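You operate a simulated robot arm through the tools that you are given. There is no shell and no other tool.

You are at the controls of a simulated robot arm. One attempt, no reset.

JOB
Put the holed tub in the reject tray and roll the dented one true.
Fine: leave it on the block, rollers swung back.

The check looks at the end state, three seconds after you hand in, the way a careful person would. Anything else that was tipped, shoved, dropped, spilled or broken makes it a failure.

ROBOT AND FRAMES
A 7-joint arm with a two-finger parallel gripper, fixed in place. Base frame: the origin is on the floor under the middle of its stand, x ahead of it, y to its left, z up; the work surface is at about z = 0.75. Lengths are in m, angles in degrees, forces in N, time in s.
It reaches about 1.524 m from its shoulder. Its first joint turns from -149.0 to 149.0 degrees. Payload 3.5 kg.
Tool frame: the origin (TCP) lies between the finger pads and is the grasp point; the fingertips stand 0.023 m ahead of it; z points along the fingers, y is the line along which they close. Largest opening 0.094 m; finger width 0.038, thickness 0.01; the body of the gripper, 0.054 by 0.096 m, starts 0.039 m behind the TCP.
Orientation is told as [roll, pitch, yaw] about the base's x, y, z axes, in that order, counted from this pose: with the fingers straight down and closing along the base's y, the tool's x points along the base's -x, its y along +y and its z along -z.

CONTROLS
- The arm moves only by the tool apply_moves. Its argument "commands" is a list of rows, each a list of 7 numbers: the turn, a rotation vector about the base's x, y, z in units of 180 degrees (1.0 is 180 degrees), then the shift along the base's x, y, z in units of 250 mm (1.0 is 250 mm), then the gripper command, from -1 (shut) to 1 (fully open), values between in proportion. In form: [[rx, ry, rz, tx, ty, tz, gripper], ...]. A call has 1 to 20 rows; each row is the pose to reach, as a shift and turn from the pose commanded when the call began. A call with a number of a shift or a turn outside -1 to 1 is refused whole. A row lasts 0.2 s, in which the tool goes at most 0.05 m and 8.6 degrees; a call with a longer step from one row to the next is refused whole, and so is a gripper value outside its range. A pose out of reach is approached as far as the arm can. The call stops where the force on the tool passes 70 N (or 10 N more than at its start, if that is more) or the arm is blocked; 0.2 s more then pass. Each finger travels about 0.153 m/s and halts on what it meets, pressing with about 40 N; the grip force reading is that of the motor and also rises with nothing between the fingers. The clock runs only during rows and for 0.2 s after the last one: add rows that repeat a pose to give the fingers time. The reply holds the time, the measured pose of the TCP, the force on the tool along the base axes, the opening and the grip force, in the units named above and with some noise, with the torque about the TCP (base axes, N m) and any sound that the robot's microphone picked up.
- Cameras (640 x 400 px; columns grow to the right, rows downward): "scene" is fixed at [0.0492, -0.6484, 1.3211]; the picture's right is [-0.13, -0.99, 0.00], its down [-0.64, 0.08, -0.76] and it looks along [0.76, -0.10, -0.64] (base axes); focal length 235 px, centre (320, 200). "wrist" rides on the gripper at [0.086, 0.016, -0.074] in the tool frame; the picture's right is [-0.18, 0.98, 0.00], its down [-0.58, -0.11, -0.81] and it looks along [-0.79, -0.15, 0.59] (tool axes); focal length 243 px, centre (320, 200). There is no depth. A picture from a camera that has moved, and an enlarged one, comes with that camera's place and axes in the base frame and with its lens.
- camera(camera): a new picture of that camera. The clock stands still meanwhile.
- close_up(camera, box): a new picture of the part [left, top, right, bottom] of that camera's present view, enlarged. The clock stands still meanwhile.
- close_job(): hands the job in; it is judged then, once.

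Nothing tells you positions but the pictures and the camera data. Unless the task says otherwise, let go and move clear before handing in.

The tools are called after "Call:" by a JSON object that holds its "name" and its "arguments". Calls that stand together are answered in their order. apply_moves: Moves the arm, as the interface text tells. Its arguments: {"type":"object","properties":{"commands":{"type":"array","items":{"type":"array","items":{"type":"number"}}}},"required":["commands"]} The other tools are called the same way: camera (camera) takes a picture; close_up (camera, box) takes an enlarged picture of a part of a camera's view; close_job () hands the job in.

At the start:

```text
time: 0.0
tool_pos: [0.7696, -0.7826, 1.1479]
orientation: [0.0, 0.1, 0.0]
wrist_force: [0.4, 0.5, -0.2]
torque: [0.01, -0.02, 0.0]
grip_width: 0.094
gripper_force: 0.1
```

scene: 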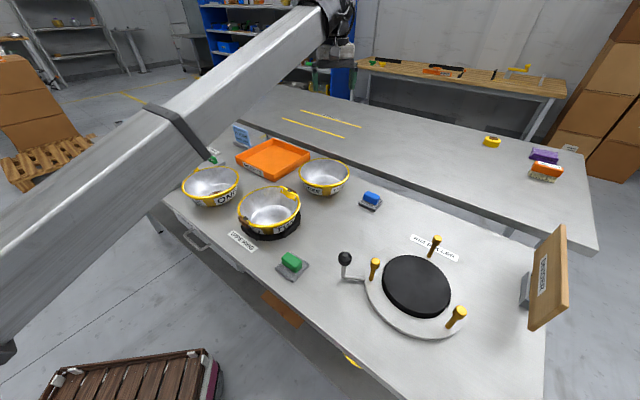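
wrist: 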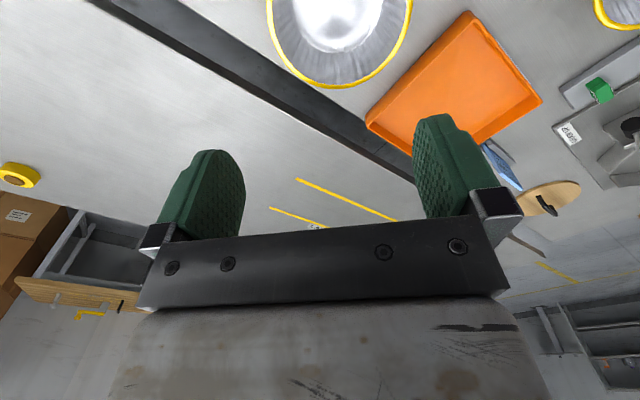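

I see three metal tubs with yellow rims, an orange tray, and a roller device with three yellow pegs, a black turntable and a lever with a black knob. I'll take close-ups to read labels and inspect the tubs before moving.

Call:
{"name": "close_up", "arguments": {"camera": "scene", "box": [170, 120, 330, 220]}}

Call:
{"name": "close_up", "arguments": {"camera": "scene", "box": [210, 150, 370, 250]}}

Call:
{"name": "close_up", "arguments": {"camera": "scene", "box": [320, 220, 496, 360]}}

Call:
{"name": "close_up", "arguments": {"camera": "scene", "box": [460, 200, 620, 340]}}

Call:
{"name": "close_up", "arguments": {"camera": "scene", "box": [220, 180, 390, 290]}}

```text
4.00 times, centred on (250, 170) of scene
camera zoom: at [0.0492, -0.6484, 1.3211], right [-0.13, -0.99, 0.0], down [-0.64, 0.08, -0.76], along [0.76, -0.1, -0.64], focal length 940 px, centre (600, 320)
```

zoom: 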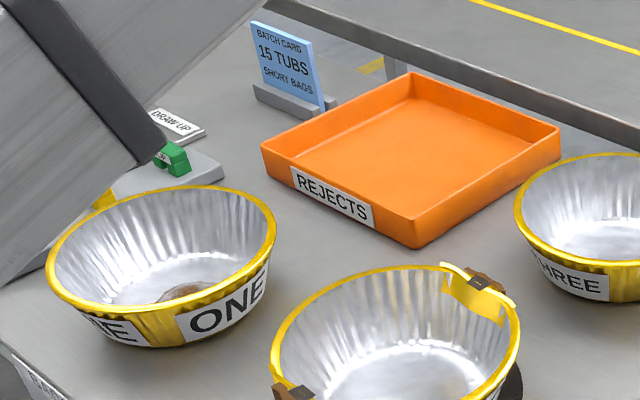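

```text
4.00 times, centred on (290, 200) of scene
camera zoom: at [0.0492, -0.6484, 1.3211], right [-0.13, -0.99, 0.0], down [-0.64, 0.08, -0.76], along [0.76, -0.1, -0.64], focal length 940 px, centre (440, 200)
```

zoom: 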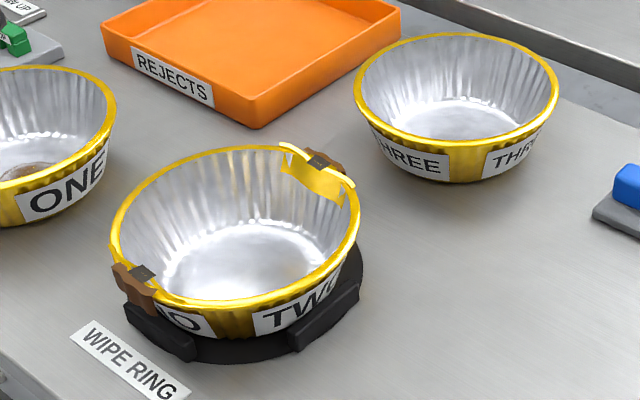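

```text
2.86 times, centred on (408, 290) of scene
camera zoom: at [0.0492, -0.6484, 1.3211], right [-0.13, -0.99, 0.0], down [-0.64, 0.08, -0.76], along [0.76, -0.1, -0.64], focal length 672 px, centre (69, -57)
```

zoom: 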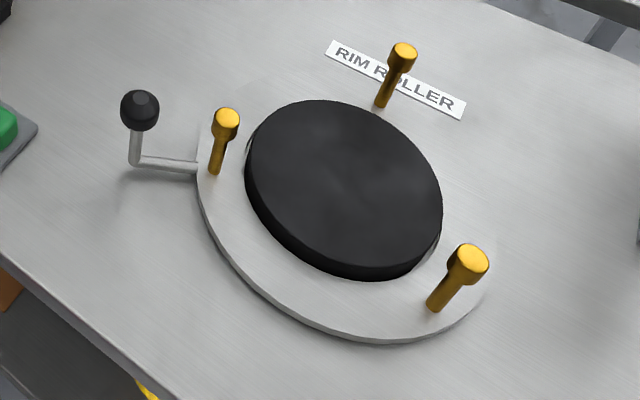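

```text
2.86 times, centred on (540, 270) of scene
camera zoom: at [0.0492, -0.6484, 1.3211], right [-0.13, -0.99, 0.0], down [-0.64, 0.08, -0.76], along [0.76, -0.1, -0.64], focal length 672 px, centre (-309, 0)
```

zoom: 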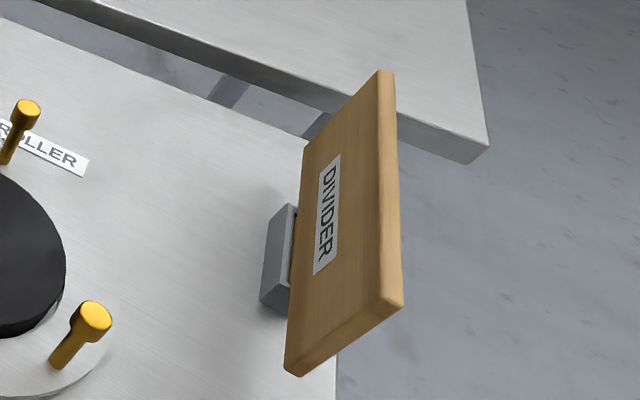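

```text
3.64 times, centred on (305, 235) of scene
camera zoom: at [0.0492, -0.6484, 1.3211], right [-0.13, -0.99, 0.0], down [-0.64, 0.08, -0.76], along [0.76, -0.1, -0.64], focal length 855 px, centre (374, 73)
```

zoom: 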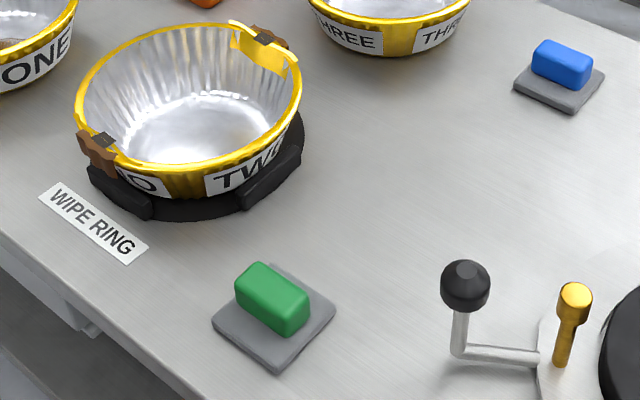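

Tub ONE shows a brown patch at its bottom, tub TWO has brown clips and a dipped rim section, and tub THREE looks regular from here. I'll zoom in further to decide which is holed and which dented.

Call:
{"name": "close_up", "arguments": {"camera": "scene", "box": [180, 160, 244, 210]}}

Call:
{"name": "close_up", "arguments": {"camera": "scene", "box": [232, 180, 308, 242]}}

Call:
{"name": "close_up", "arguments": {"camera": "scene", "box": [293, 152, 357, 202]}}

Call:
{"name": "close_up", "arguments": {"camera": "scene", "box": [200, 115, 264, 165]}}

Call:
{"name": "close_up", "arguments": {"camera": "wrist", "box": [240, 0, 440, 125]}}

Call:
{"name": "close_up", "arguments": {"camera": "wrist", "box": [480, 0, 640, 200]}}

```text
8.00 times, centred on (212, 185) of scene
camera zoom: at [0.0492, -0.6484, 1.3211], right [-0.13, -0.99, 0.0], down [-0.64, 0.08, -0.76], along [0.76, -0.1, -0.64], focal length 1880 px, centre (1184, 320)
```

zoom: 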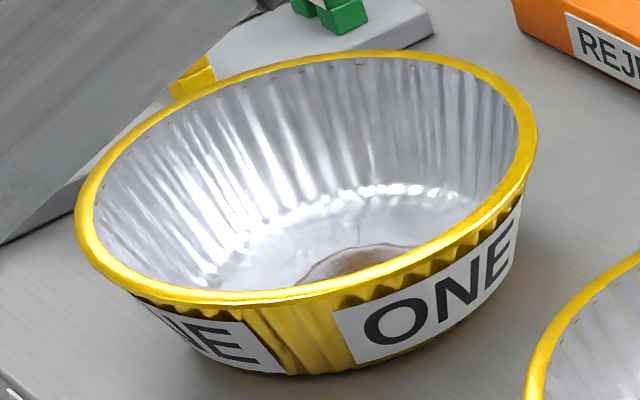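

```text
6.45 times, centred on (270, 211) of scene
camera zoom: at [0.0492, -0.6484, 1.3211], right [-0.13, -0.99, 0.0], down [-0.64, 0.08, -0.76], along [0.76, -0.1, -0.64], focal length 1516 px, centre (643, 129)
```

zoom: 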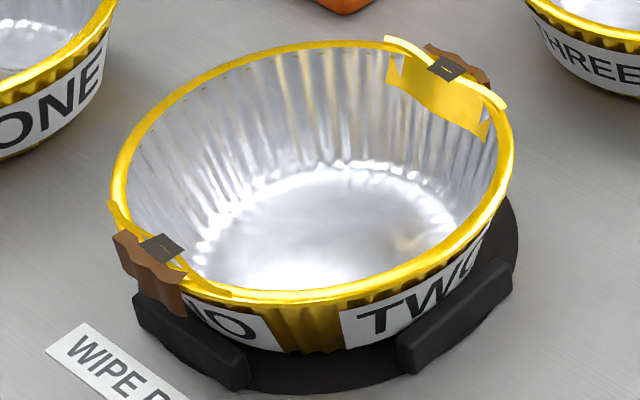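

```text
8.00 times, centred on (325, 177) of scene
camera zoom: at [0.0492, -0.6484, 1.3211], right [-0.13, -0.99, 0.0], down [-0.64, 0.08, -0.76], along [0.76, -0.1, -0.64], focal length 1880 px, centre (280, 384)
```

zoom: 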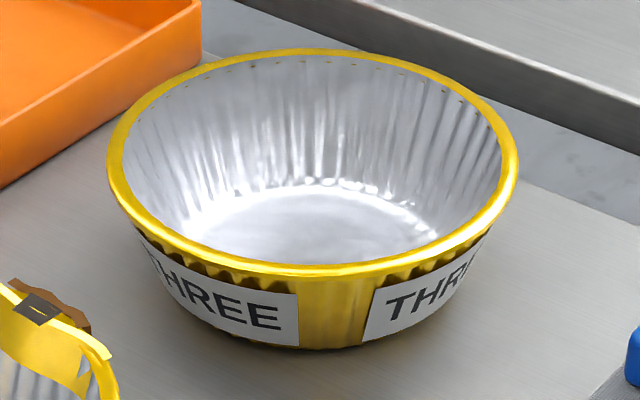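

```text
8.00 times, centred on (232, 140) of scene
camera zoom: at [0.0492, -0.6484, 1.3211], right [-0.13, -0.99, 0.0], down [-0.64, 0.08, -0.76], along [0.76, -0.1, -0.64], focal length 1880 px, centre (1024, 680)
```

zoom: 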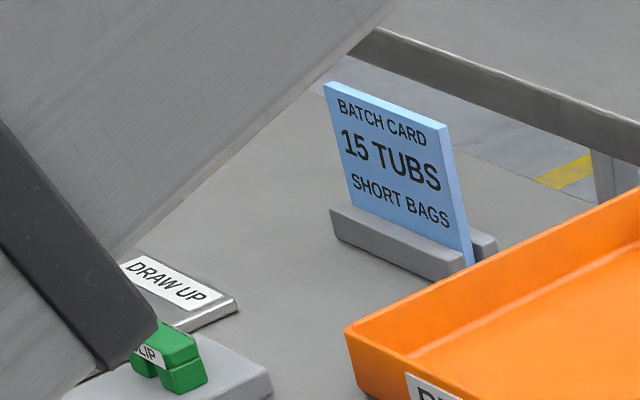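

```text
3.20 times, centred on (340, 62) of wrist
camera zoom: at [0.6824, -0.7668, 1.2201], right [0.18, 0.98, 0.0], down [0.58, -0.11, 0.81], along [0.79, -0.15, -0.59], focal length 776 px, centre (256, 640)
```

zoom: 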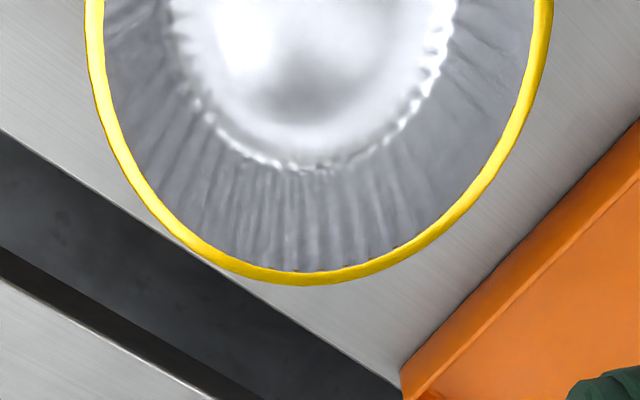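

```text
2.00 times, centred on (560, 100) of wrist
camera zoom: at [0.6824, -0.7668, 1.2201], right [0.18, 0.98, 0.0], down [0.58, -0.11, 0.81], along [0.79, -0.15, -0.59], focal length 485 px, centre (-160, 400)
```

zoom: 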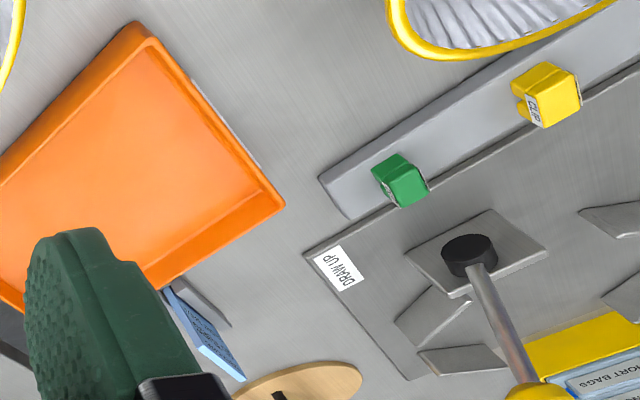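

Tub TWO has its rim bent at two places. I can't tell yet whether the brown patch in ONE is a hole or a stain, so I'll tilt the wrist camera downward and look at each tub from above, beginning with THREE.

Call:
{"name": "apply_moves", "arguments": {"commands": [[0, 0.0417, 0, -0.165, 0.08, 0, 1], [0, 0.0833, 0, -0.33, 0.16, 0, 1], [0, 0.125, 0, -0.5, 0.24, 0, 1], [0, 0.1667, 0, -0.66, 0.32, 0, 1]]}}

Call:
{"name": "camera", "arguments": {"camera": "wrist"}}

Call:
{"name": "camera", "arguments": {"camera": "scene"}}

```text
time: 1.0
tool_pos: [0.5938, -0.7527, 1.062]
orientation: [-8.4, 24.5, 0.5]
wrist_force: [-0.2, 0.2, 0.1]
torque: [0.03, 0.02, -0.02]
grip_width: 0.0937
gripper_force: 0.1
out of reach, approached as far as the arm can: row 2, 3, 4
```

```text
taken
camera wrist: at [0.5434, -0.7263, 1.1623], right [0.1, 0.97, -0.21], down [0.87, 0.02, 0.5], along [0.49, -0.23, -0.84], focal length 243 px, centre (320, 200)
```

wrist: 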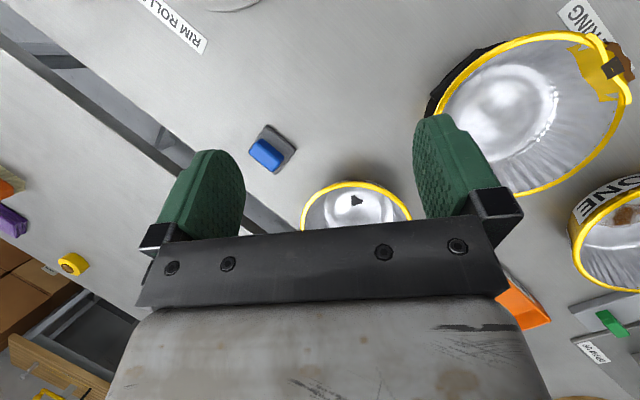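

```text
taken
```

scene: 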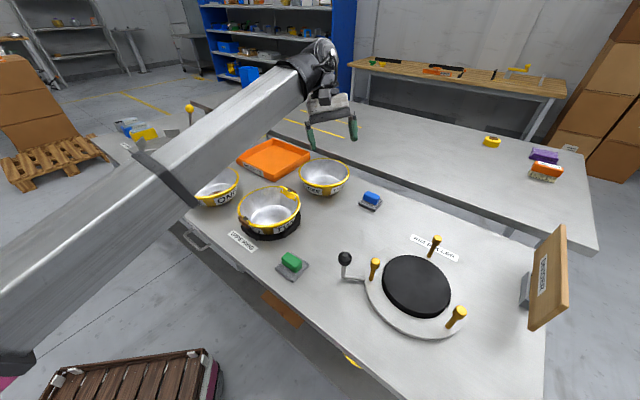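

Tub THREE shows a small dark irregular spot in its bottom that the scene camera couldn't see. I'll zoom in on it and on the other tubs.

Call:
{"name": "close_up", "arguments": {"camera": "wrist", "box": [290, 170, 420, 235]}}

Call:
{"name": "close_up", "arguments": {"camera": "wrist", "box": [420, 10, 640, 200]}}

Call:
{"name": "close_up", "arguments": {"camera": "wrist", "box": [540, 160, 640, 240]}}

```text
4.92 times, centred on (355, 202) of wrist
camera zoom: at [0.5434, -0.7263, 1.1623], right [0.1, 0.97, -0.21], down [0.87, 0.02, 0.5], along [0.49, -0.23, -0.84], focal length 1194 px, centre (148, 188)
```

zoom: 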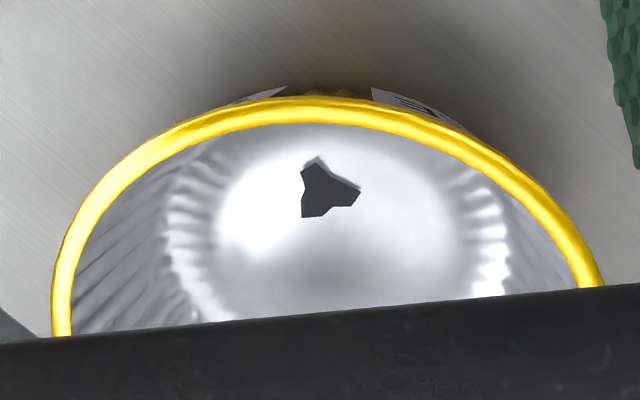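

```text
2.11 times, centred on (530, 105) of wrist
camera zoom: at [0.5434, -0.7263, 1.1623], right [0.1, 0.97, -0.21], down [0.87, 0.02, 0.5], along [0.49, -0.23, -0.84], focal length 511 px, centre (-122, 400)
```

zoom: 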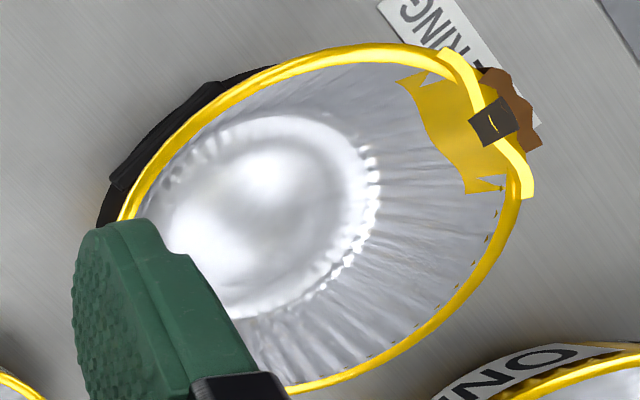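

```text
5.00 times, centred on (590, 200) of wrist
camera zoom: at [0.5434, -0.7263, 1.1623], right [0.1, 0.97, -0.21], down [0.87, 0.02, 0.5], along [0.49, -0.23, -0.84], focal length 1213 px, centre (-1030, 200)
```

zoom: 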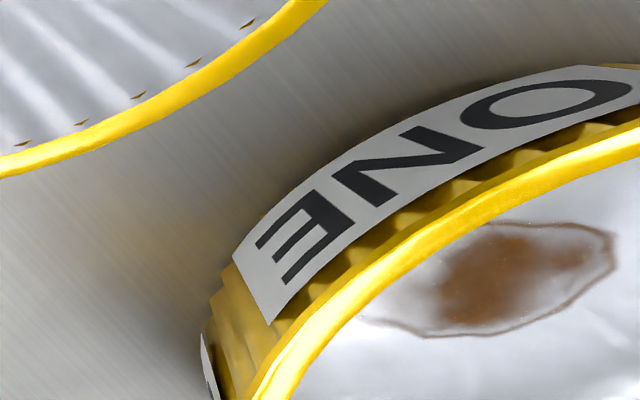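

Tub THREE clearly has a jagged hole through its bottom, and the brown patch in ONE is a stain, so THREE is the reject. TWO has the bent rim. The tilt was limited by the arm, so I'll straighten the gripper again and look at TWO more closely.

Call:
{"name": "apply_moves", "arguments": {"commands": [[0, -0.0417, 0, 0, 0, 0, 1], [0, -0.0833, 0, 0, 0, 0, 1], [0, -0.125, 0, 0, 0, 0, 1], [0, -0.1667, 0, 0, 0, 0, 1]]}}

Call:
{"name": "camera", "arguments": {"camera": "wrist"}}

```text
time: 2.0
tool_pos: [0.5934, -0.7518, 1.063]
orientation: [-8.6, -5.8, 0.5]
wrist_force: [-0.2, 0.0, -0.1]
torque: [-0.03, 0.01, 0.04]
grip_width: 0.094
gripper_force: 0.0
```

```text
taken
camera wrist: at [0.5002, -0.7268, 1.1241], right [0.19, 0.97, -0.13], down [0.5, 0.02, 0.87], along [0.85, -0.23, -0.48], focal length 243 px, centre (320, 200)
```

wrist: 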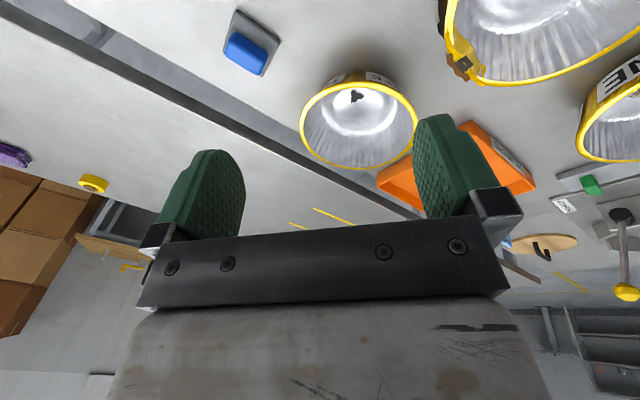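

The commanded pose follows what was actually reached. I'll level the gripper, then yaw it so the camera looks along +y toward tub TWO.

Call:
{"name": "apply_moves", "arguments": {"commands": [[0.0239, 0.0161, -0.0014, -0.08, -0.04, 0, 1], [0.0478, 0.0322, -0.0028, -0.16, -0.08, 0.0, 1]]}}

Call:
{"name": "apply_moves", "arguments": {"commands": [[0, 0, 0.045, 0, 0, 0, 1], [0, 0, 0.09, 0, 0, 0, 1], [0, 0, 0.135, 0, 0, 0, 1], [0, 0, 0.18, 0, 0, 0, 1], [0, 0, 0.225, 0, 0, 0, 1], [0, 0, 0.27, 0, 0, 0, 1], [0, 0, 0.315, 0, 0, 0, 1], [0, 0, 0.36, 0, 0, 0, 1], [0, 0, 0.405, 0, 0, 0, 1], [0, 0, 0.45, 0, 0, 0, 1], [0, 0, 0.5, 0, 0, 0, 1]]}}

Call:
{"name": "camera", "arguments": {"camera": "wrist"}}

```text
time: 2.6
tool_pos: [0.5548, -0.7733, 1.0625]
orientation: [0.0, 0.2, -0.5]
wrist_force: [0.0, -0.4, -0.4]
torque: [-0.01, -0.03, 0.01]
grip_width: 0.0939
gripper_force: 0.1
```

```text
refused: row 11 steps farther than a row can; nothing moved
```

```text
taken
camera wrist: at [0.4679, -0.7562, 1.1364], right [0.19, 0.98, 0.0], down [0.58, -0.11, 0.8], along [0.79, -0.15, -0.59], focal length 243 px, centre (320, 200)
```

wrist: 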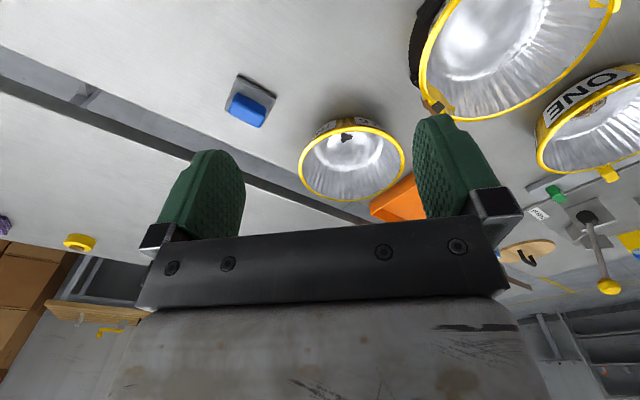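

I'll redo the yaw in smaller steps (60°), moving back a bit so tub TWO is centred in view.

Call:
{"name": "apply_moves", "arguments": {"commands": [[0, 0, 0.0417, -0.09, 0, 0, 1], [0, 0, 0.0833, -0.18, 0, 0, 1], [0, 0, 0.125, -0.27, 0, 0, 1], [0, 0, 0.1667, -0.36, 0, 0, 1], [0, 0, 0.2083, -0.45, 0, 0, 1], [0, 0, 0.25, -0.54, 0, 0, 1], [0, 0, 0.2917, -0.63, 0, 0, 1], [0, 0, 0.3333, -0.7, 0, 0, 1]]}}

Call:
{"name": "camera", "arguments": {"camera": "wrist"}}

Call:
{"name": "camera", "arguments": {"camera": "scene"}}

```text
time: 4.4
tool_pos: [0.3793, -0.7724, 1.0623]
orientation: [-0.1, 0.2, 59.6]
wrist_force: [-0.3, -0.4, -0.4]
torque: [-0.02, -0.01, -0.01]
grip_width: 0.094
gripper_force: 0.2
```

```text
taken
camera wrist: at [0.3209, -0.8393, 1.137], right [-0.76, 0.66, 0.0], down [0.39, 0.45, 0.8], along [0.53, 0.61, -0.59], focal length 243 px, centre (320, 200)
```

wrist: 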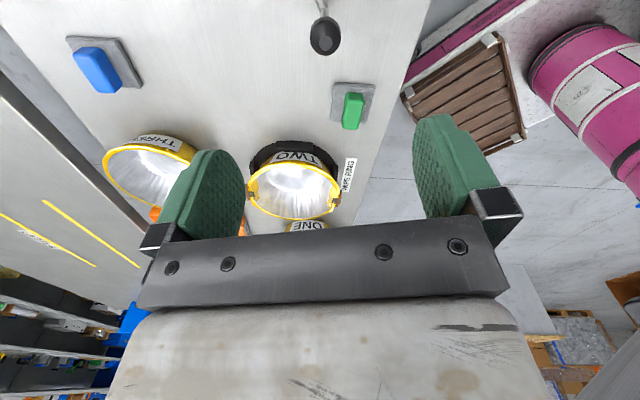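

```text
taken
```

scene: 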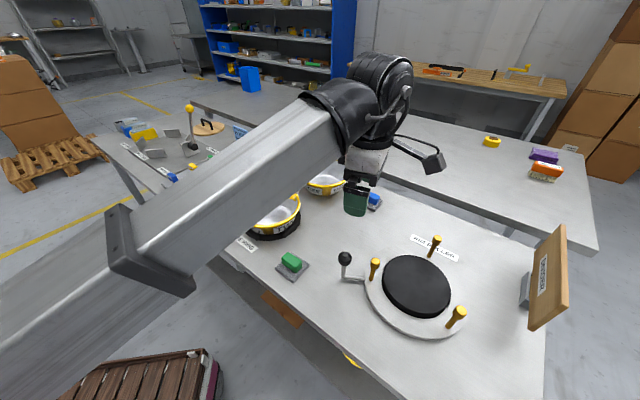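

Tub TWO now sits near the middle of the wrist view. I'll zoom in on it for the dents and for measuring.

Call:
{"name": "close_up", "arguments": {"camera": "wrist", "box": [230, 130, 360, 225]}}

Call:
{"name": "close_up", "arguments": {"camera": "wrist", "box": [290, 0, 390, 140]}}

Call:
{"name": "close_up", "arguments": {"camera": "wrist", "box": [90, 120, 200, 220]}}

```text
4.21 times, centred on (295, 178) of wrist
camera zoom: at [0.3209, -0.8393, 1.137], right [-0.76, 0.66, 0.0], down [0.39, 0.45, 0.8], along [0.53, 0.61, -0.59], focal length 1022 px, centre (425, 295)
```

zoom: 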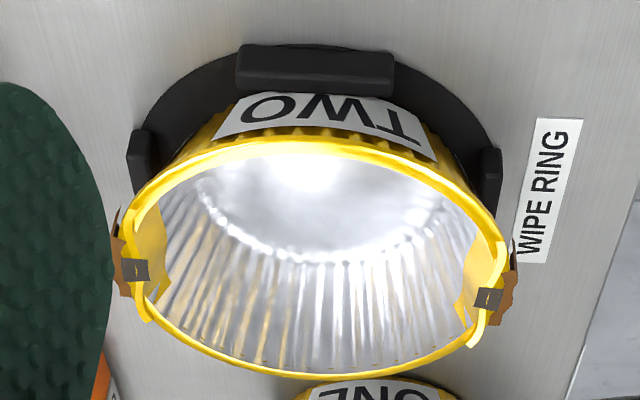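

```text
2.86 times, centred on (340, 70) of wrist
camera zoom: at [0.3209, -0.8393, 1.137], right [-0.76, 0.66, 0.0], down [0.39, 0.45, 0.8], along [0.53, 0.61, -0.59], focal length 693 px, centre (263, 571)
```

zoom: 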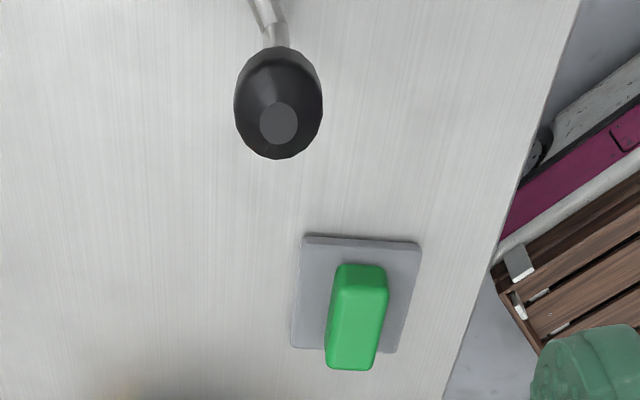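

```text
4.00 times, centred on (145, 170) of wrist
camera zoom: at [0.3209, -0.8393, 1.137], right [-0.76, 0.66, 0.0], down [0.39, 0.45, 0.8], along [0.53, 0.61, -0.59], focal length 970 px, centre (1020, 320)
```

zoom: 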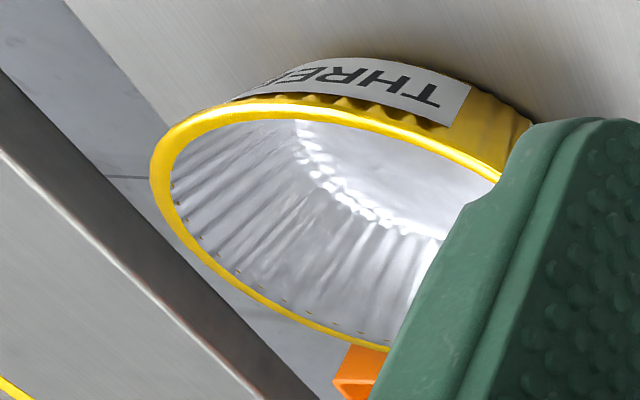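

Tub rims look to be about 0.20 m across at z≈0.81. The roller's three pegs form a ring of radius about 0.11 m centred near (0.34, -0.93). I'll turn the camera toward the roller and study it.

Call:
{"name": "apply_moves", "arguments": {"commands": [[0, 0, -0.0417, 0, 0.02, 0, 1], [0, 0, -0.0833, 0, 0.04, 0, 1], [0, 0, -0.125, 0, 0.06, 0, 1], [0, 0, -0.1667, 0, 0.08, 0, 1], [0, 0, -0.2083, 0, 0.1, 0, 1], [0, 0, -0.25, 0, 0.12, 0, 1], [0, 0, -0.2917, 0, 0.14, 0, 1], [0, 0, -0.3333, 0, 0.16, 0, 1], [0, 0, -0.375, 0, 0.18, 0, 1], [0, 0, -0.4167, 0, 0.2, 0, 1], [0, 0, -0.4583, 0, 0.22, -0.03, 1], [0, 0, -0.5, 0, 0.24, -0.06, 1], [0, 0, -0.5417, 0.01, 0.26, -0.09, 1], [0, 0, -0.5833, 0.01, 0.28, -0.12, 1], [0, 0, -0.625, 0.02, 0.3, -0.15, 1], [0, 0, -0.6667, 0.02, 0.32, -0.18, 1], [0, 0, -0.7083, 0.02, 0.33, -0.21, 1], [0, 0, -0.75, 0.03, 0.34, -0.25, 1], [0, 0, -0.7917, 0.03, 0.35, -0.29, 1], [0, 0, -0.8333, 0.03, 0.36, -0.33, 1]]}}

Call:
{"name": "camera", "arguments": {"camera": "wrist"}}

```text
time: 8.6
tool_pos: [0.3875, -0.6816, 0.9807]
orientation: [0.0, 0.2, -90.5]
wrist_force: [-0.1, -0.2, -0.5]
torque: [0.01, 0.0, 0.01]
grip_width: 0.094
gripper_force: 0.2
```

```text
taken
camera wrist: at [0.4034, -0.5975, 1.0539], right [0.98, -0.2, 0.0], down [-0.11, -0.58, 0.8], along [-0.16, -0.79, -0.59], focal length 243 px, centre (320, 200)
```

wrist: 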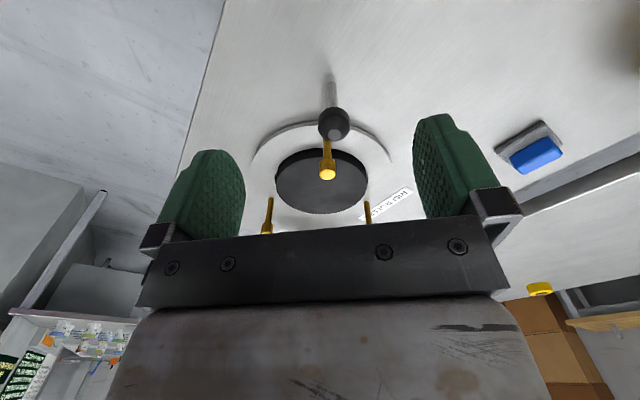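

Call:
{"name": "close_up", "arguments": {"camera": "wrist", "box": [235, 60, 425, 240]}}

Call:
{"name": "camera", "arguments": {"camera": "scene"}}

Call:
{"name": "close_up", "arguments": {"camera": "scene", "box": [175, 140, 315, 260]}}

```text
2.22 times, centred on (330, 150) of wrist
camera zoom: at [0.4034, -0.5975, 1.0539], right [0.98, -0.2, 0.0], down [-0.11, -0.58, 0.8], along [-0.16, -0.79, -0.59], focal length 539 px, centre (298, 311)
```

zoom: 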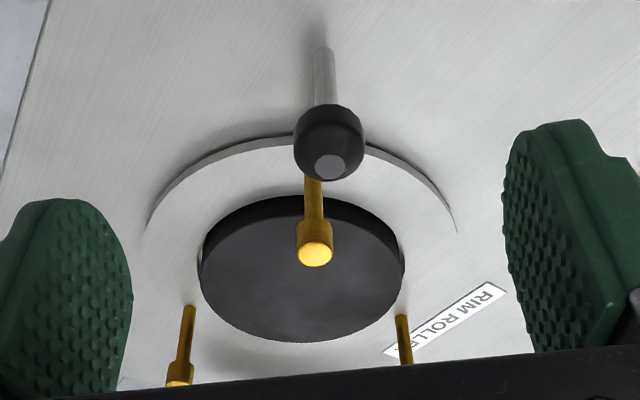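

```text
taken
```

scene: 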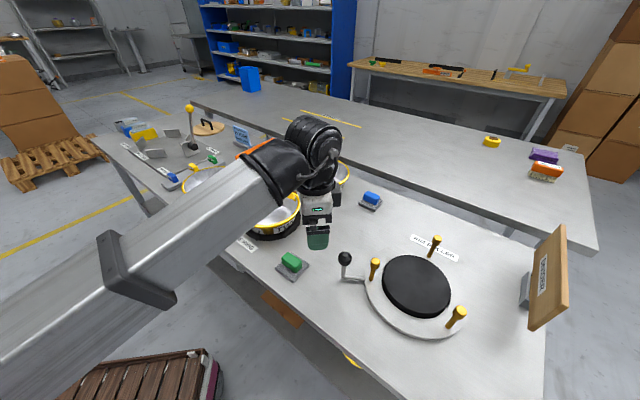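

```text
3.33 times, centred on (245, 200) of scene
camera zoom: at [0.0492, -0.6484, 1.3211], right [-0.13, -0.99, 0.0], down [-0.64, 0.08, -0.76], along [0.76, -0.1, -0.64], focal length 783 px, centre (570, 200)
```

zoom: 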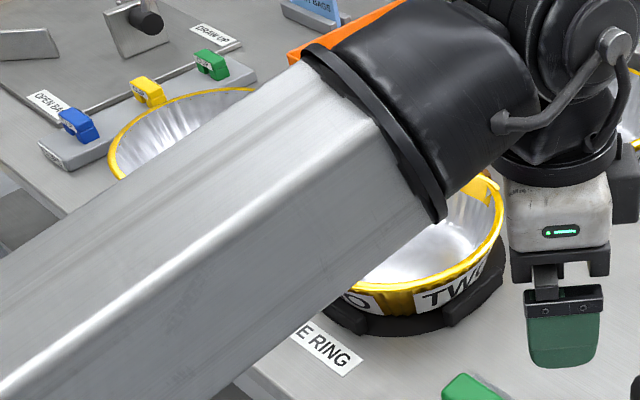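

The roller block, its ring plate, the three pegs and the knobbed lever are all visible. I'll take higher zooms to measure them properly.

Call:
{"name": "close_up", "arguments": {"camera": "scene", "box": [360, 240, 470, 340]}}

Call:
{"name": "close_up", "arguments": {"camera": "wrist", "box": [260, 100, 390, 240]}}

Call:
{"name": "close_up", "arguments": {"camera": "scene", "box": [325, 235, 395, 300]}}

```text
4.00 times, centred on (415, 290) of scene
camera zoom: at [0.0492, -0.6484, 1.3211], right [-0.13, -0.99, 0.0], down [-0.64, 0.08, -0.76], along [0.76, -0.1, -0.64], focal length 940 px, centre (-60, -160)
```

zoom: 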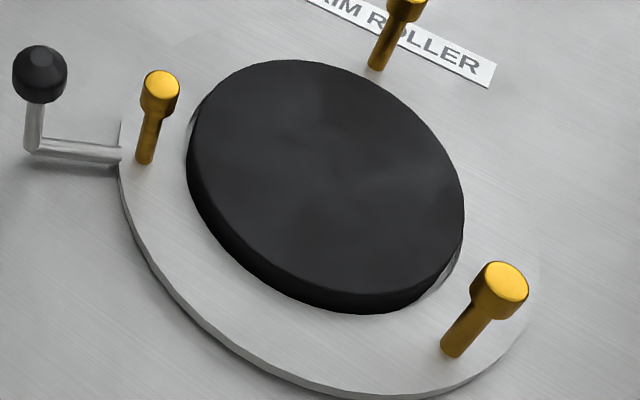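

```text
2.86 times, centred on (325, 170) of wrist
camera zoom: at [0.4034, -0.5975, 1.0539], right [0.98, -0.2, 0.0], down [-0.11, -0.58, 0.8], along [-0.16, -0.79, -0.59], focal length 693 px, centre (306, 286)
```

zoom: 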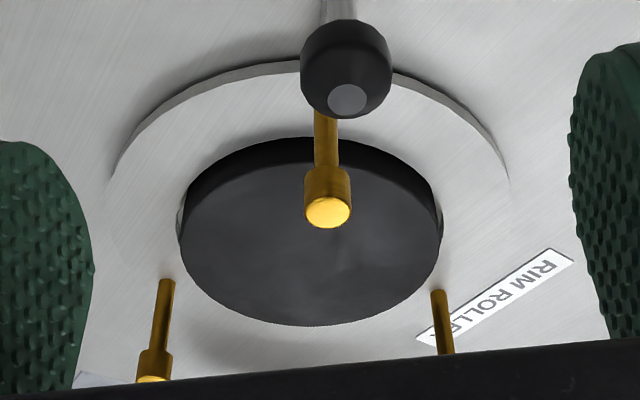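

```text
6.15 times, centred on (360, 268) of scene
camera zoom: at [0.0492, -0.6484, 1.3211], right [-0.13, -0.99, 0.0], down [-0.64, 0.08, -0.76], along [0.76, -0.1, -0.64], focal length 1446 px, centre (74, -215)
```

zoom: 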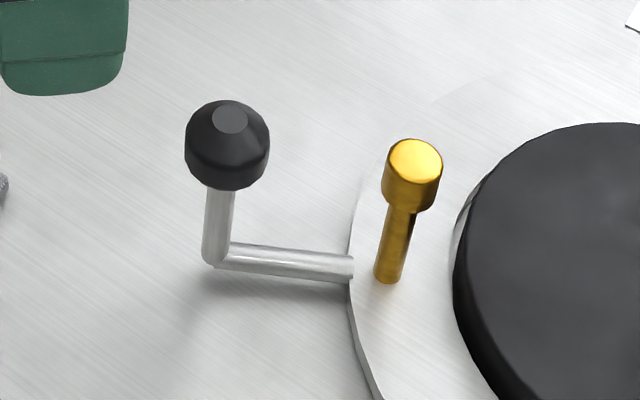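

The block top is at z≈0.775 and the roller heads sit around z 0.81–0.84, so a tub stands upright on the block with its rim between the rollers. Next I'll get a close look at tub TWO's rim defects before touching anything.

Call:
{"name": "apply_moves", "arguments": {"commands": [[0, 0, 0.0417, 0.07, 0.03, 0, 1], [0, 0, 0.0833, 0.14, 0.06, 0, 1], [0, 0, 0.125, 0.21, 0.09, 0, 1], [0, 0, 0.1667, 0.28, 0.12, 0, 1], [0, 0, 0.2083, 0.35, 0.15, 0, 1], [0, 0, 0.25, 0.42, 0.18, 0, 1], [0, 0, 0.2917, 0.49, 0.21, 0, 1], [0, 0, 0.3333, 0.56, 0.24, 0, 1], [0, 0, 0.375, 0.63, 0.27, 0, 1], [0, 0, 0.4167, 0.7, 0.29, 0, 1], [0, 0, 0.4583, 0.77, 0.31, 0, 1], [0, 0, 0.5, 0.85, 0.33, -0.1, 1], [0, 0, 0.503, 0.85, 0.33, -0.25, 1]]}}

Call:
{"name": "camera", "arguments": {"camera": "wrist"}}

```text
time: 11.4
tool_pos: [0.6005, -0.5998, 0.9182]
orientation: [-0.1, 0.2, 0.1]
wrist_force: [0.2, 0.0, -0.4]
torque: [0.02, -0.04, 0.0]
grip_width: 0.094
gripper_force: 0.1
```

```text
taken
camera wrist: at [0.5132, -0.5841, 0.992], right [0.18, 0.98, 0.0], down [0.58, -0.11, 0.8], along [0.79, -0.15, -0.59], focal length 243 px, centre (320, 200)
```

wrist: 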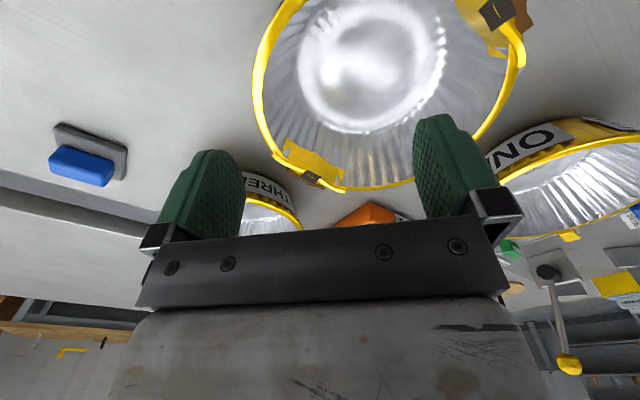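

Call:
{"name": "close_up", "arguments": {"camera": "wrist", "box": [250, 110, 380, 200]}}

Call:
{"name": "close_up", "arguments": {"camera": "wrist", "box": [440, 0, 560, 80]}}

Call:
{"name": "close_up", "arguments": {"camera": "wrist", "box": [470, 110, 640, 260]}}

Call:
{"name": "camera", "arguments": {"camera": "scene"}}

```text
4.44 times, centred on (315, 155) of wrist
camera zoom: at [0.5132, -0.5841, 0.992], right [0.18, 0.98, 0.0], down [0.58, -0.11, 0.8], along [0.79, -0.15, -0.59], focal length 1078 px, centre (342, 400)
```

zoom: 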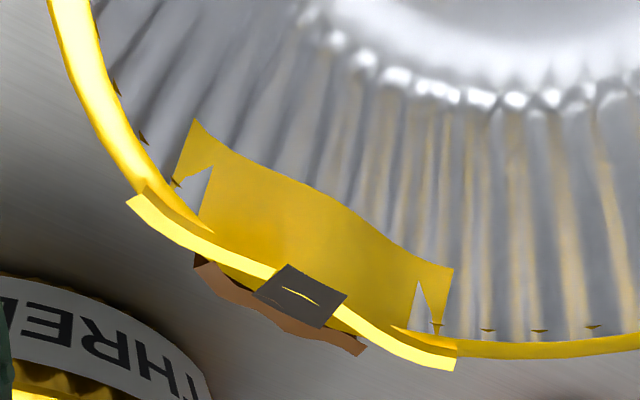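

```text
5.00 times, centred on (500, 40) of wrist
camera zoom: at [0.5132, -0.5841, 0.992], right [0.18, 0.98, 0.0], down [0.58, -0.11, 0.8], along [0.79, -0.15, -0.59], focal length 1213 px, centre (-580, 1000)
```

zoom: 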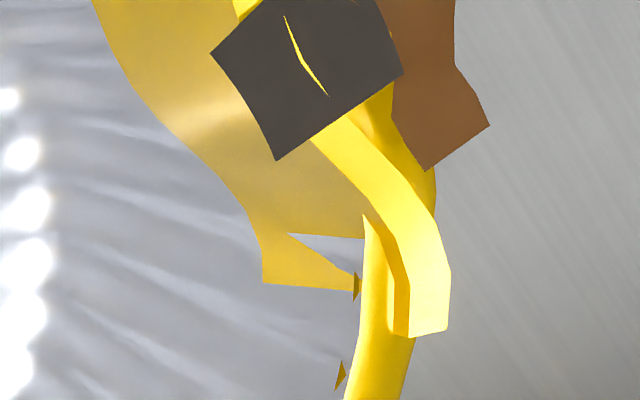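

```text
2.67 times, centred on (555, 185) of wrist
camera zoom: at [0.5132, -0.5841, 0.992], right [0.18, 0.98, 0.0], down [0.58, -0.11, 0.8], along [0.79, -0.15, -0.59], focal length 647 px, centre (-307, 240)
```

zoom: 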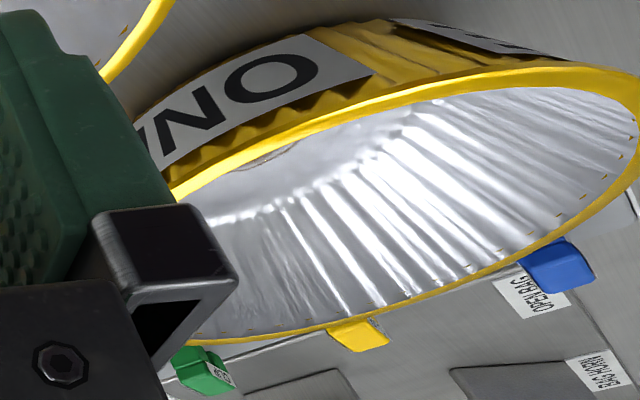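

```text
taken
```

scene: 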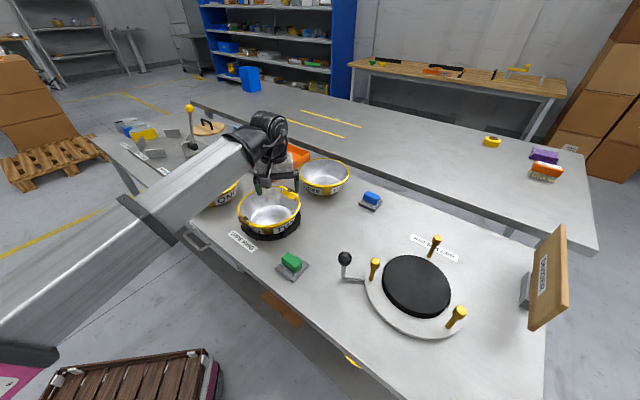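

The two rim defects on TWO are dents, on opposite sides, so TWO is the one to roll. To set the gripper tilt for pinching a sloped wall, I want a low, near-horizontal look at the wall profile of THREE.

Call:
{"name": "apply_moves", "arguments": {"commands": [[0, -0.0417, 0, -0.04, -0.15, 0, 1], [0, -0.0833, 0, -0.08, -0.3, 0, 1], [0, -0.125, 0, -0.12, -0.45, 0, 1], [0, -0.1667, 0, -0.16, -0.56, 0, 1], [0, -0.1667, 0, -0.16, -0.56, -0.1, 1], [0, -0.1667, 0, -0.16, -0.56, -0.19, 1]]}}

Call:
{"name": "camera", "arguments": {"camera": "wrist"}}

```text
time: 12.8
tool_pos: [0.5596, -0.7406, 0.8714]
orientation: [-0.1, -29.9, 0.0]
wrist_force: [0.6, -0.4, 0.0]
torque: [0.0, 0.04, 0.0]
grip_width: 0.0942
gripper_force: 0.1
```

```text
taken
camera wrist: at [0.447, -0.7246, 0.8905], right [0.16, 0.98, 0.09], down [0.1, -0.11, 0.99], along [0.98, -0.15, -0.12], focal length 243 px, centre (320, 200)
```

wrist: 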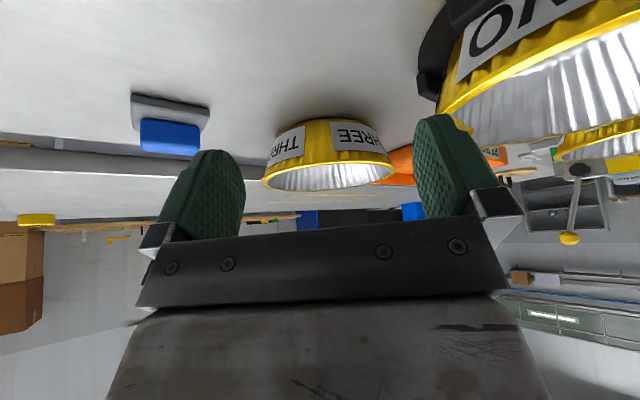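

Call:
{"name": "close_up", "arguments": {"camera": "wrist", "box": [250, 105, 410, 205]}}

Call:
{"name": "close_up", "arguments": {"camera": "wrist", "box": [400, 0, 640, 150]}}

Call:
{"name": "camera", "arguments": {"camera": "scene"}}

```text
4.00 times, centred on (330, 155) of wrist
camera zoom: at [0.447, -0.7246, 0.8905], right [0.16, 0.98, 0.09], down [0.1, -0.11, 0.99], along [0.98, -0.15, -0.12], focal length 970 px, centre (280, 380)
```

zoom: 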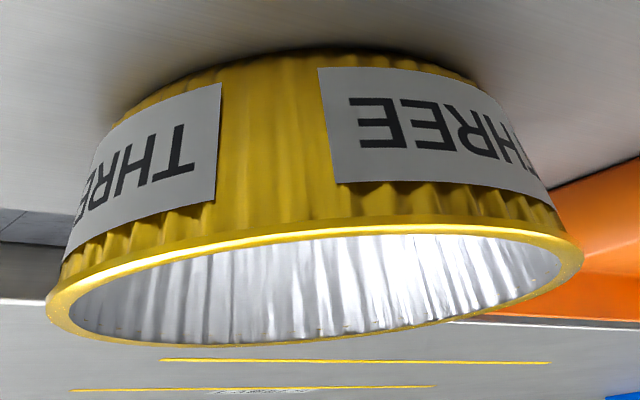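

```text
2.67 times, centred on (520, 75) of wrist
camera zoom: at [0.447, -0.7246, 0.8905], right [0.16, 0.98, 0.09], down [0.1, -0.11, 0.99], along [0.98, -0.15, -0.12], focal length 647 px, centre (-213, 533)
```

zoom: 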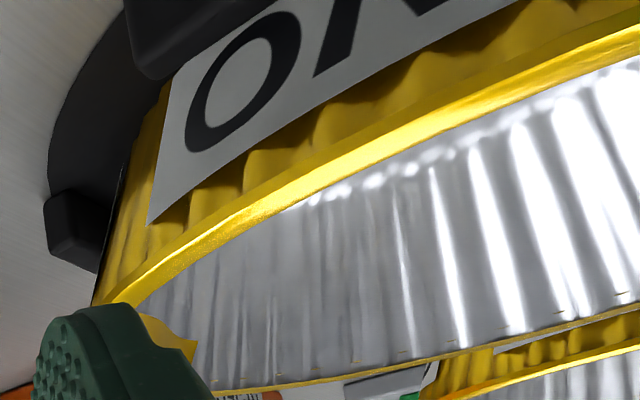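

```text
taken
```

scene: 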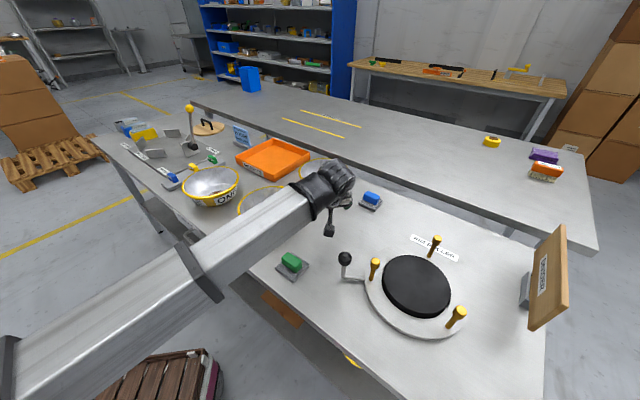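

The rim of THREE sits at about z=0.82, centre (0.81, -0.76), radius 0.0985, and its walls slope about 24°. I'll grip its near (-x) wall with the fingers tilted to match. First I'll level up and yaw to -90° away from the tubs.

Call:
{"name": "apply_moves", "arguments": {"commands": [[0, 0.0417, 0, 0, 0, 0.15, 1], [0, 0.0833, 0, 0, 0, 0.3, 1], [0, 0.125, 0, 0, 0, 0.45, 1], [0, 0.1667, 0, 0, 0, 0.6, 1]]}}

Call:
{"name": "apply_moves", "arguments": {"commands": [[0, 0, -0.0417, 0, 0, 0, 1], [0, 0, -0.0833, 0, 0, 0, 1], [0, 0, -0.125, 0, 0, 0, 1], [0, 0, -0.1667, 0, 0, 0, 1], [0, 0, -0.2083, 0, 0, 0, 1], [0, 0, -0.25, 0, 0, 0, 1], [0, 0, -0.2917, 0, 0, 0, 1], [0, 0, -0.3333, 0, 0, 0, 1], [0, 0, -0.375, 0, 0, 0, 1], [0, 0, -0.4167, 0, 0, 0, 1], [0, 0, -0.4583, 0, 0, 0, 1], [0, 0, -0.5, 0, 0, 0, 1]]}}

Call:
{"name": "apply_moves", "arguments": {"commands": [[0, -0.0444, 0, 0.1, 0, 0, 1], [0, -0.0889, 0, 0.2, 0, 0, 1], [0, -0.1333, 0, 0.3, 0, 0, 1], [0, -0.1333, 0, 0.45, -0.09, -0.1, 1]]}}

Call:
{"name": "camera", "arguments": {"camera": "wrist"}}

Call:
{"name": "camera", "arguments": {"camera": "scene"}}

```text
time: 13.8
tool_pos: [0.5588, -0.7407, 1.0213]
orientation: [-0.1, 0.3, 0.1]
wrist_force: [-0.3, 0.9, -0.4]
torque: [-0.03, 0.01, 0.03]
grip_width: 0.0941
gripper_force: 0.0
```

```text
time: 16.4
tool_pos: [0.5587, -0.7398, 1.0198]
orientation: [0.1, 0.2, -90.1]
wrist_force: [0.4, 0.4, 1.3]
torque: [0.0, -0.01, 0.01]
grip_width: 0.094
gripper_force: 0.1
```

```text
refused: row 4 steps farther than a row can; nothing moved
```

```text
taken
camera wrist: at [0.5749, -0.6543, 1.0939], right [0.98, -0.19, 0.0], down [-0.11, -0.58, 0.8], along [-0.15, -0.79, -0.59], focal length 243 px, centre (320, 200)
```

wrist: 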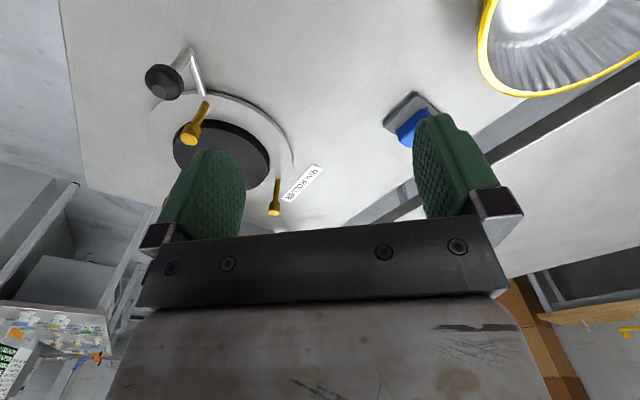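

```text
taken
```

scene: 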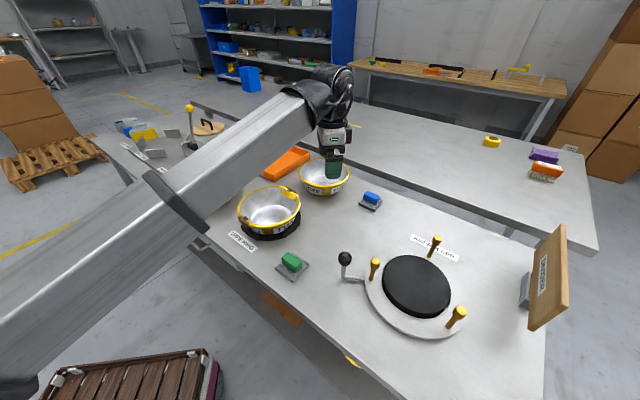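

Yaw is at -90°. Now I'll tilt the fingers 24° along the wall slope and move to a pre-grasp point just above the near rim of THREE.

Call:
{"name": "apply_moves", "arguments": {"commands": [[0, -0.0444, 0, 0.09, -0.02, 0, 1], [0, -0.0889, 0, 0.18, -0.04, 0, 1], [0, -0.1333, 0, 0.27, -0.06, -0.05, 1], [0, -0.1333, 0, 0.36, -0.09, -0.2, 1], [0, -0.1333, 0, 0.44, -0.093, -0.34, 1], [0, -0.1333, 0, 0.46, -0.093, -0.44, 1]]}}

Call:
{"name": "camera", "arguments": {"camera": "wrist"}}

Call:
{"name": "camera", "arguments": {"camera": "scene"}}

```text
time: 17.8
tool_pos: [0.6741, -0.7634, 0.9096]
orientation: [24.0, 0.1, -89.9]
wrist_force: [0.9, -0.4, 0.0]
torque: [0.01, 0.01, 0.02]
grip_width: 0.0941
gripper_force: 0.0
```

```text
taken
camera wrist: at [0.6585, -0.6779, 0.9836], right [0.9, -0.18, 0.4], down [-0.43, -0.58, 0.69], along [0.11, -0.79, -0.6], focal length 243 px, centre (320, 200)
```

wrist: 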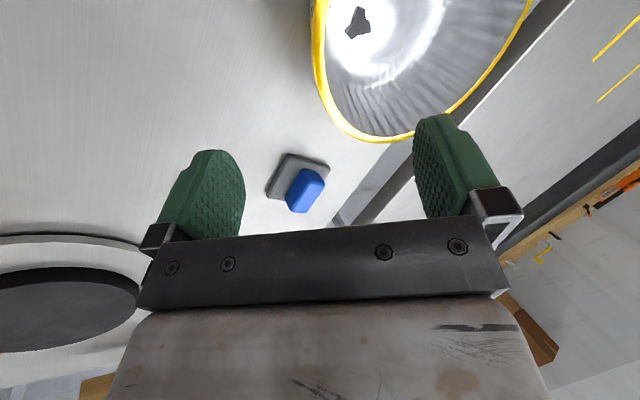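

```text
taken
```

scene: 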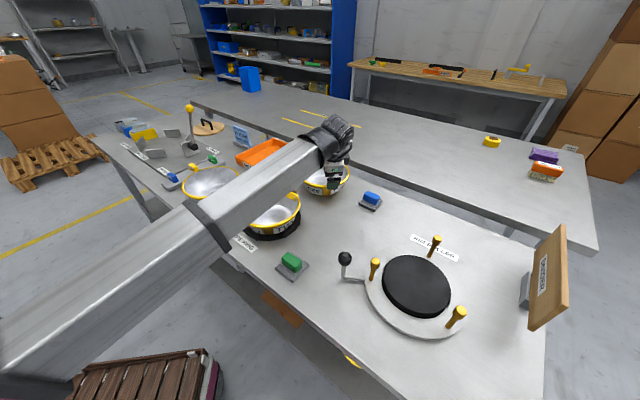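

The rim's near edge checks out at x≈0.712. I'll narrow the opening to about 60 mm and descend along the finger axis part of the way, then check the alignment.

Call:
{"name": "apply_moves", "arguments": {"commands": [[0, 0, 0, 0.03, 0, -0.0674, 0.28], [0, 0, 0, 0.06, 0, -0.1348, 0.28], [0, 0, 0, 0.098, 0, -0.2192, 0.28]]}}

Call:
{"name": "camera", "arguments": {"camera": "wrist"}}

Call:
{"name": "close_up", "arguments": {"camera": "scene", "box": [290, 140, 370, 200]}}

```text
time: 18.6
tool_pos: [0.6983, -0.7632, 0.8552]
orientation: [23.9, 0.0, -90.0]
wrist_force: [0.3, 0.7, -0.5]
torque: [0.01, 0.03, -0.01]
grip_width: 0.0602
gripper_force: 0.0
```

```text
taken
camera wrist: at [0.683, -0.6784, 0.9291], right [0.9, -0.18, 0.4], down [-0.43, -0.58, 0.69], along [0.11, -0.79, -0.6], focal length 243 px, centre (320, 200)
```

wrist: 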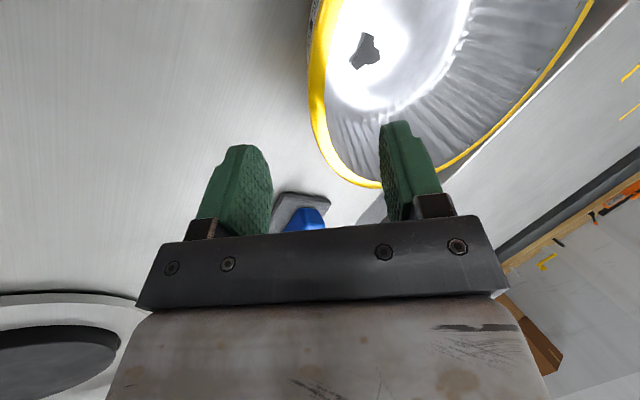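

```text
6.67 times, centred on (330, 170) of scene
camera zoom: at [0.0492, -0.6484, 1.3211], right [-0.13, -0.99, 0.0], down [-0.64, 0.08, -0.76], along [0.76, -0.1, -0.64], focal length 1567 px, centre (253, 400)
```

zoom: 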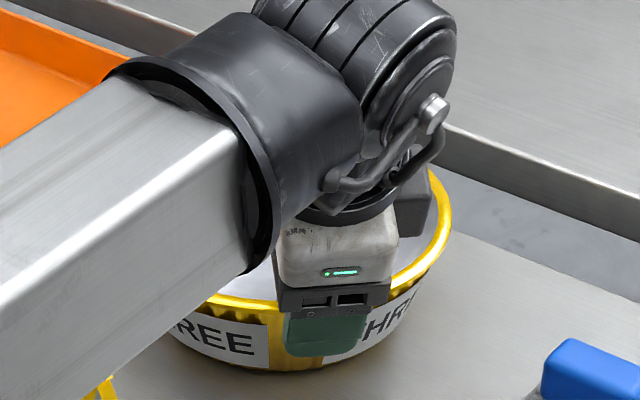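

The rim runs right between the fingers. I'll go down the rest of the way along the axis, checking for contact.

Call:
{"name": "apply_moves", "arguments": {"commands": [[0, 0, 0, 0.028, 0, -0.063, 0.28], [0, 0, 0, 0.056, 0, -0.126, 0.28], [0, 0, 0, 0.084, 0, -0.188, 0.28]]}}

Call:
{"name": "camera", "arguments": {"camera": "wrist"}}

```text
time: 19.4
tool_pos: [0.7194, -0.7634, 0.8082]
orientation: [23.9, 0.1, -89.9]
wrist_force: [-0.2, 0.0, 0.4]
torque: [0.0, -0.01, 0.01]
grip_width: 0.0603
gripper_force: 0.1
```

```text
taken
camera wrist: at [0.7042, -0.6782, 0.8819], right [0.9, -0.18, 0.4], down [-0.43, -0.58, 0.69], along [0.11, -0.79, -0.6], focal length 243 px, centre (320, 200)
```

wrist: 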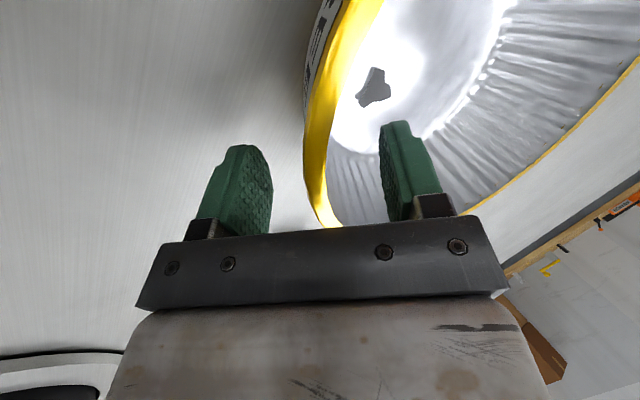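

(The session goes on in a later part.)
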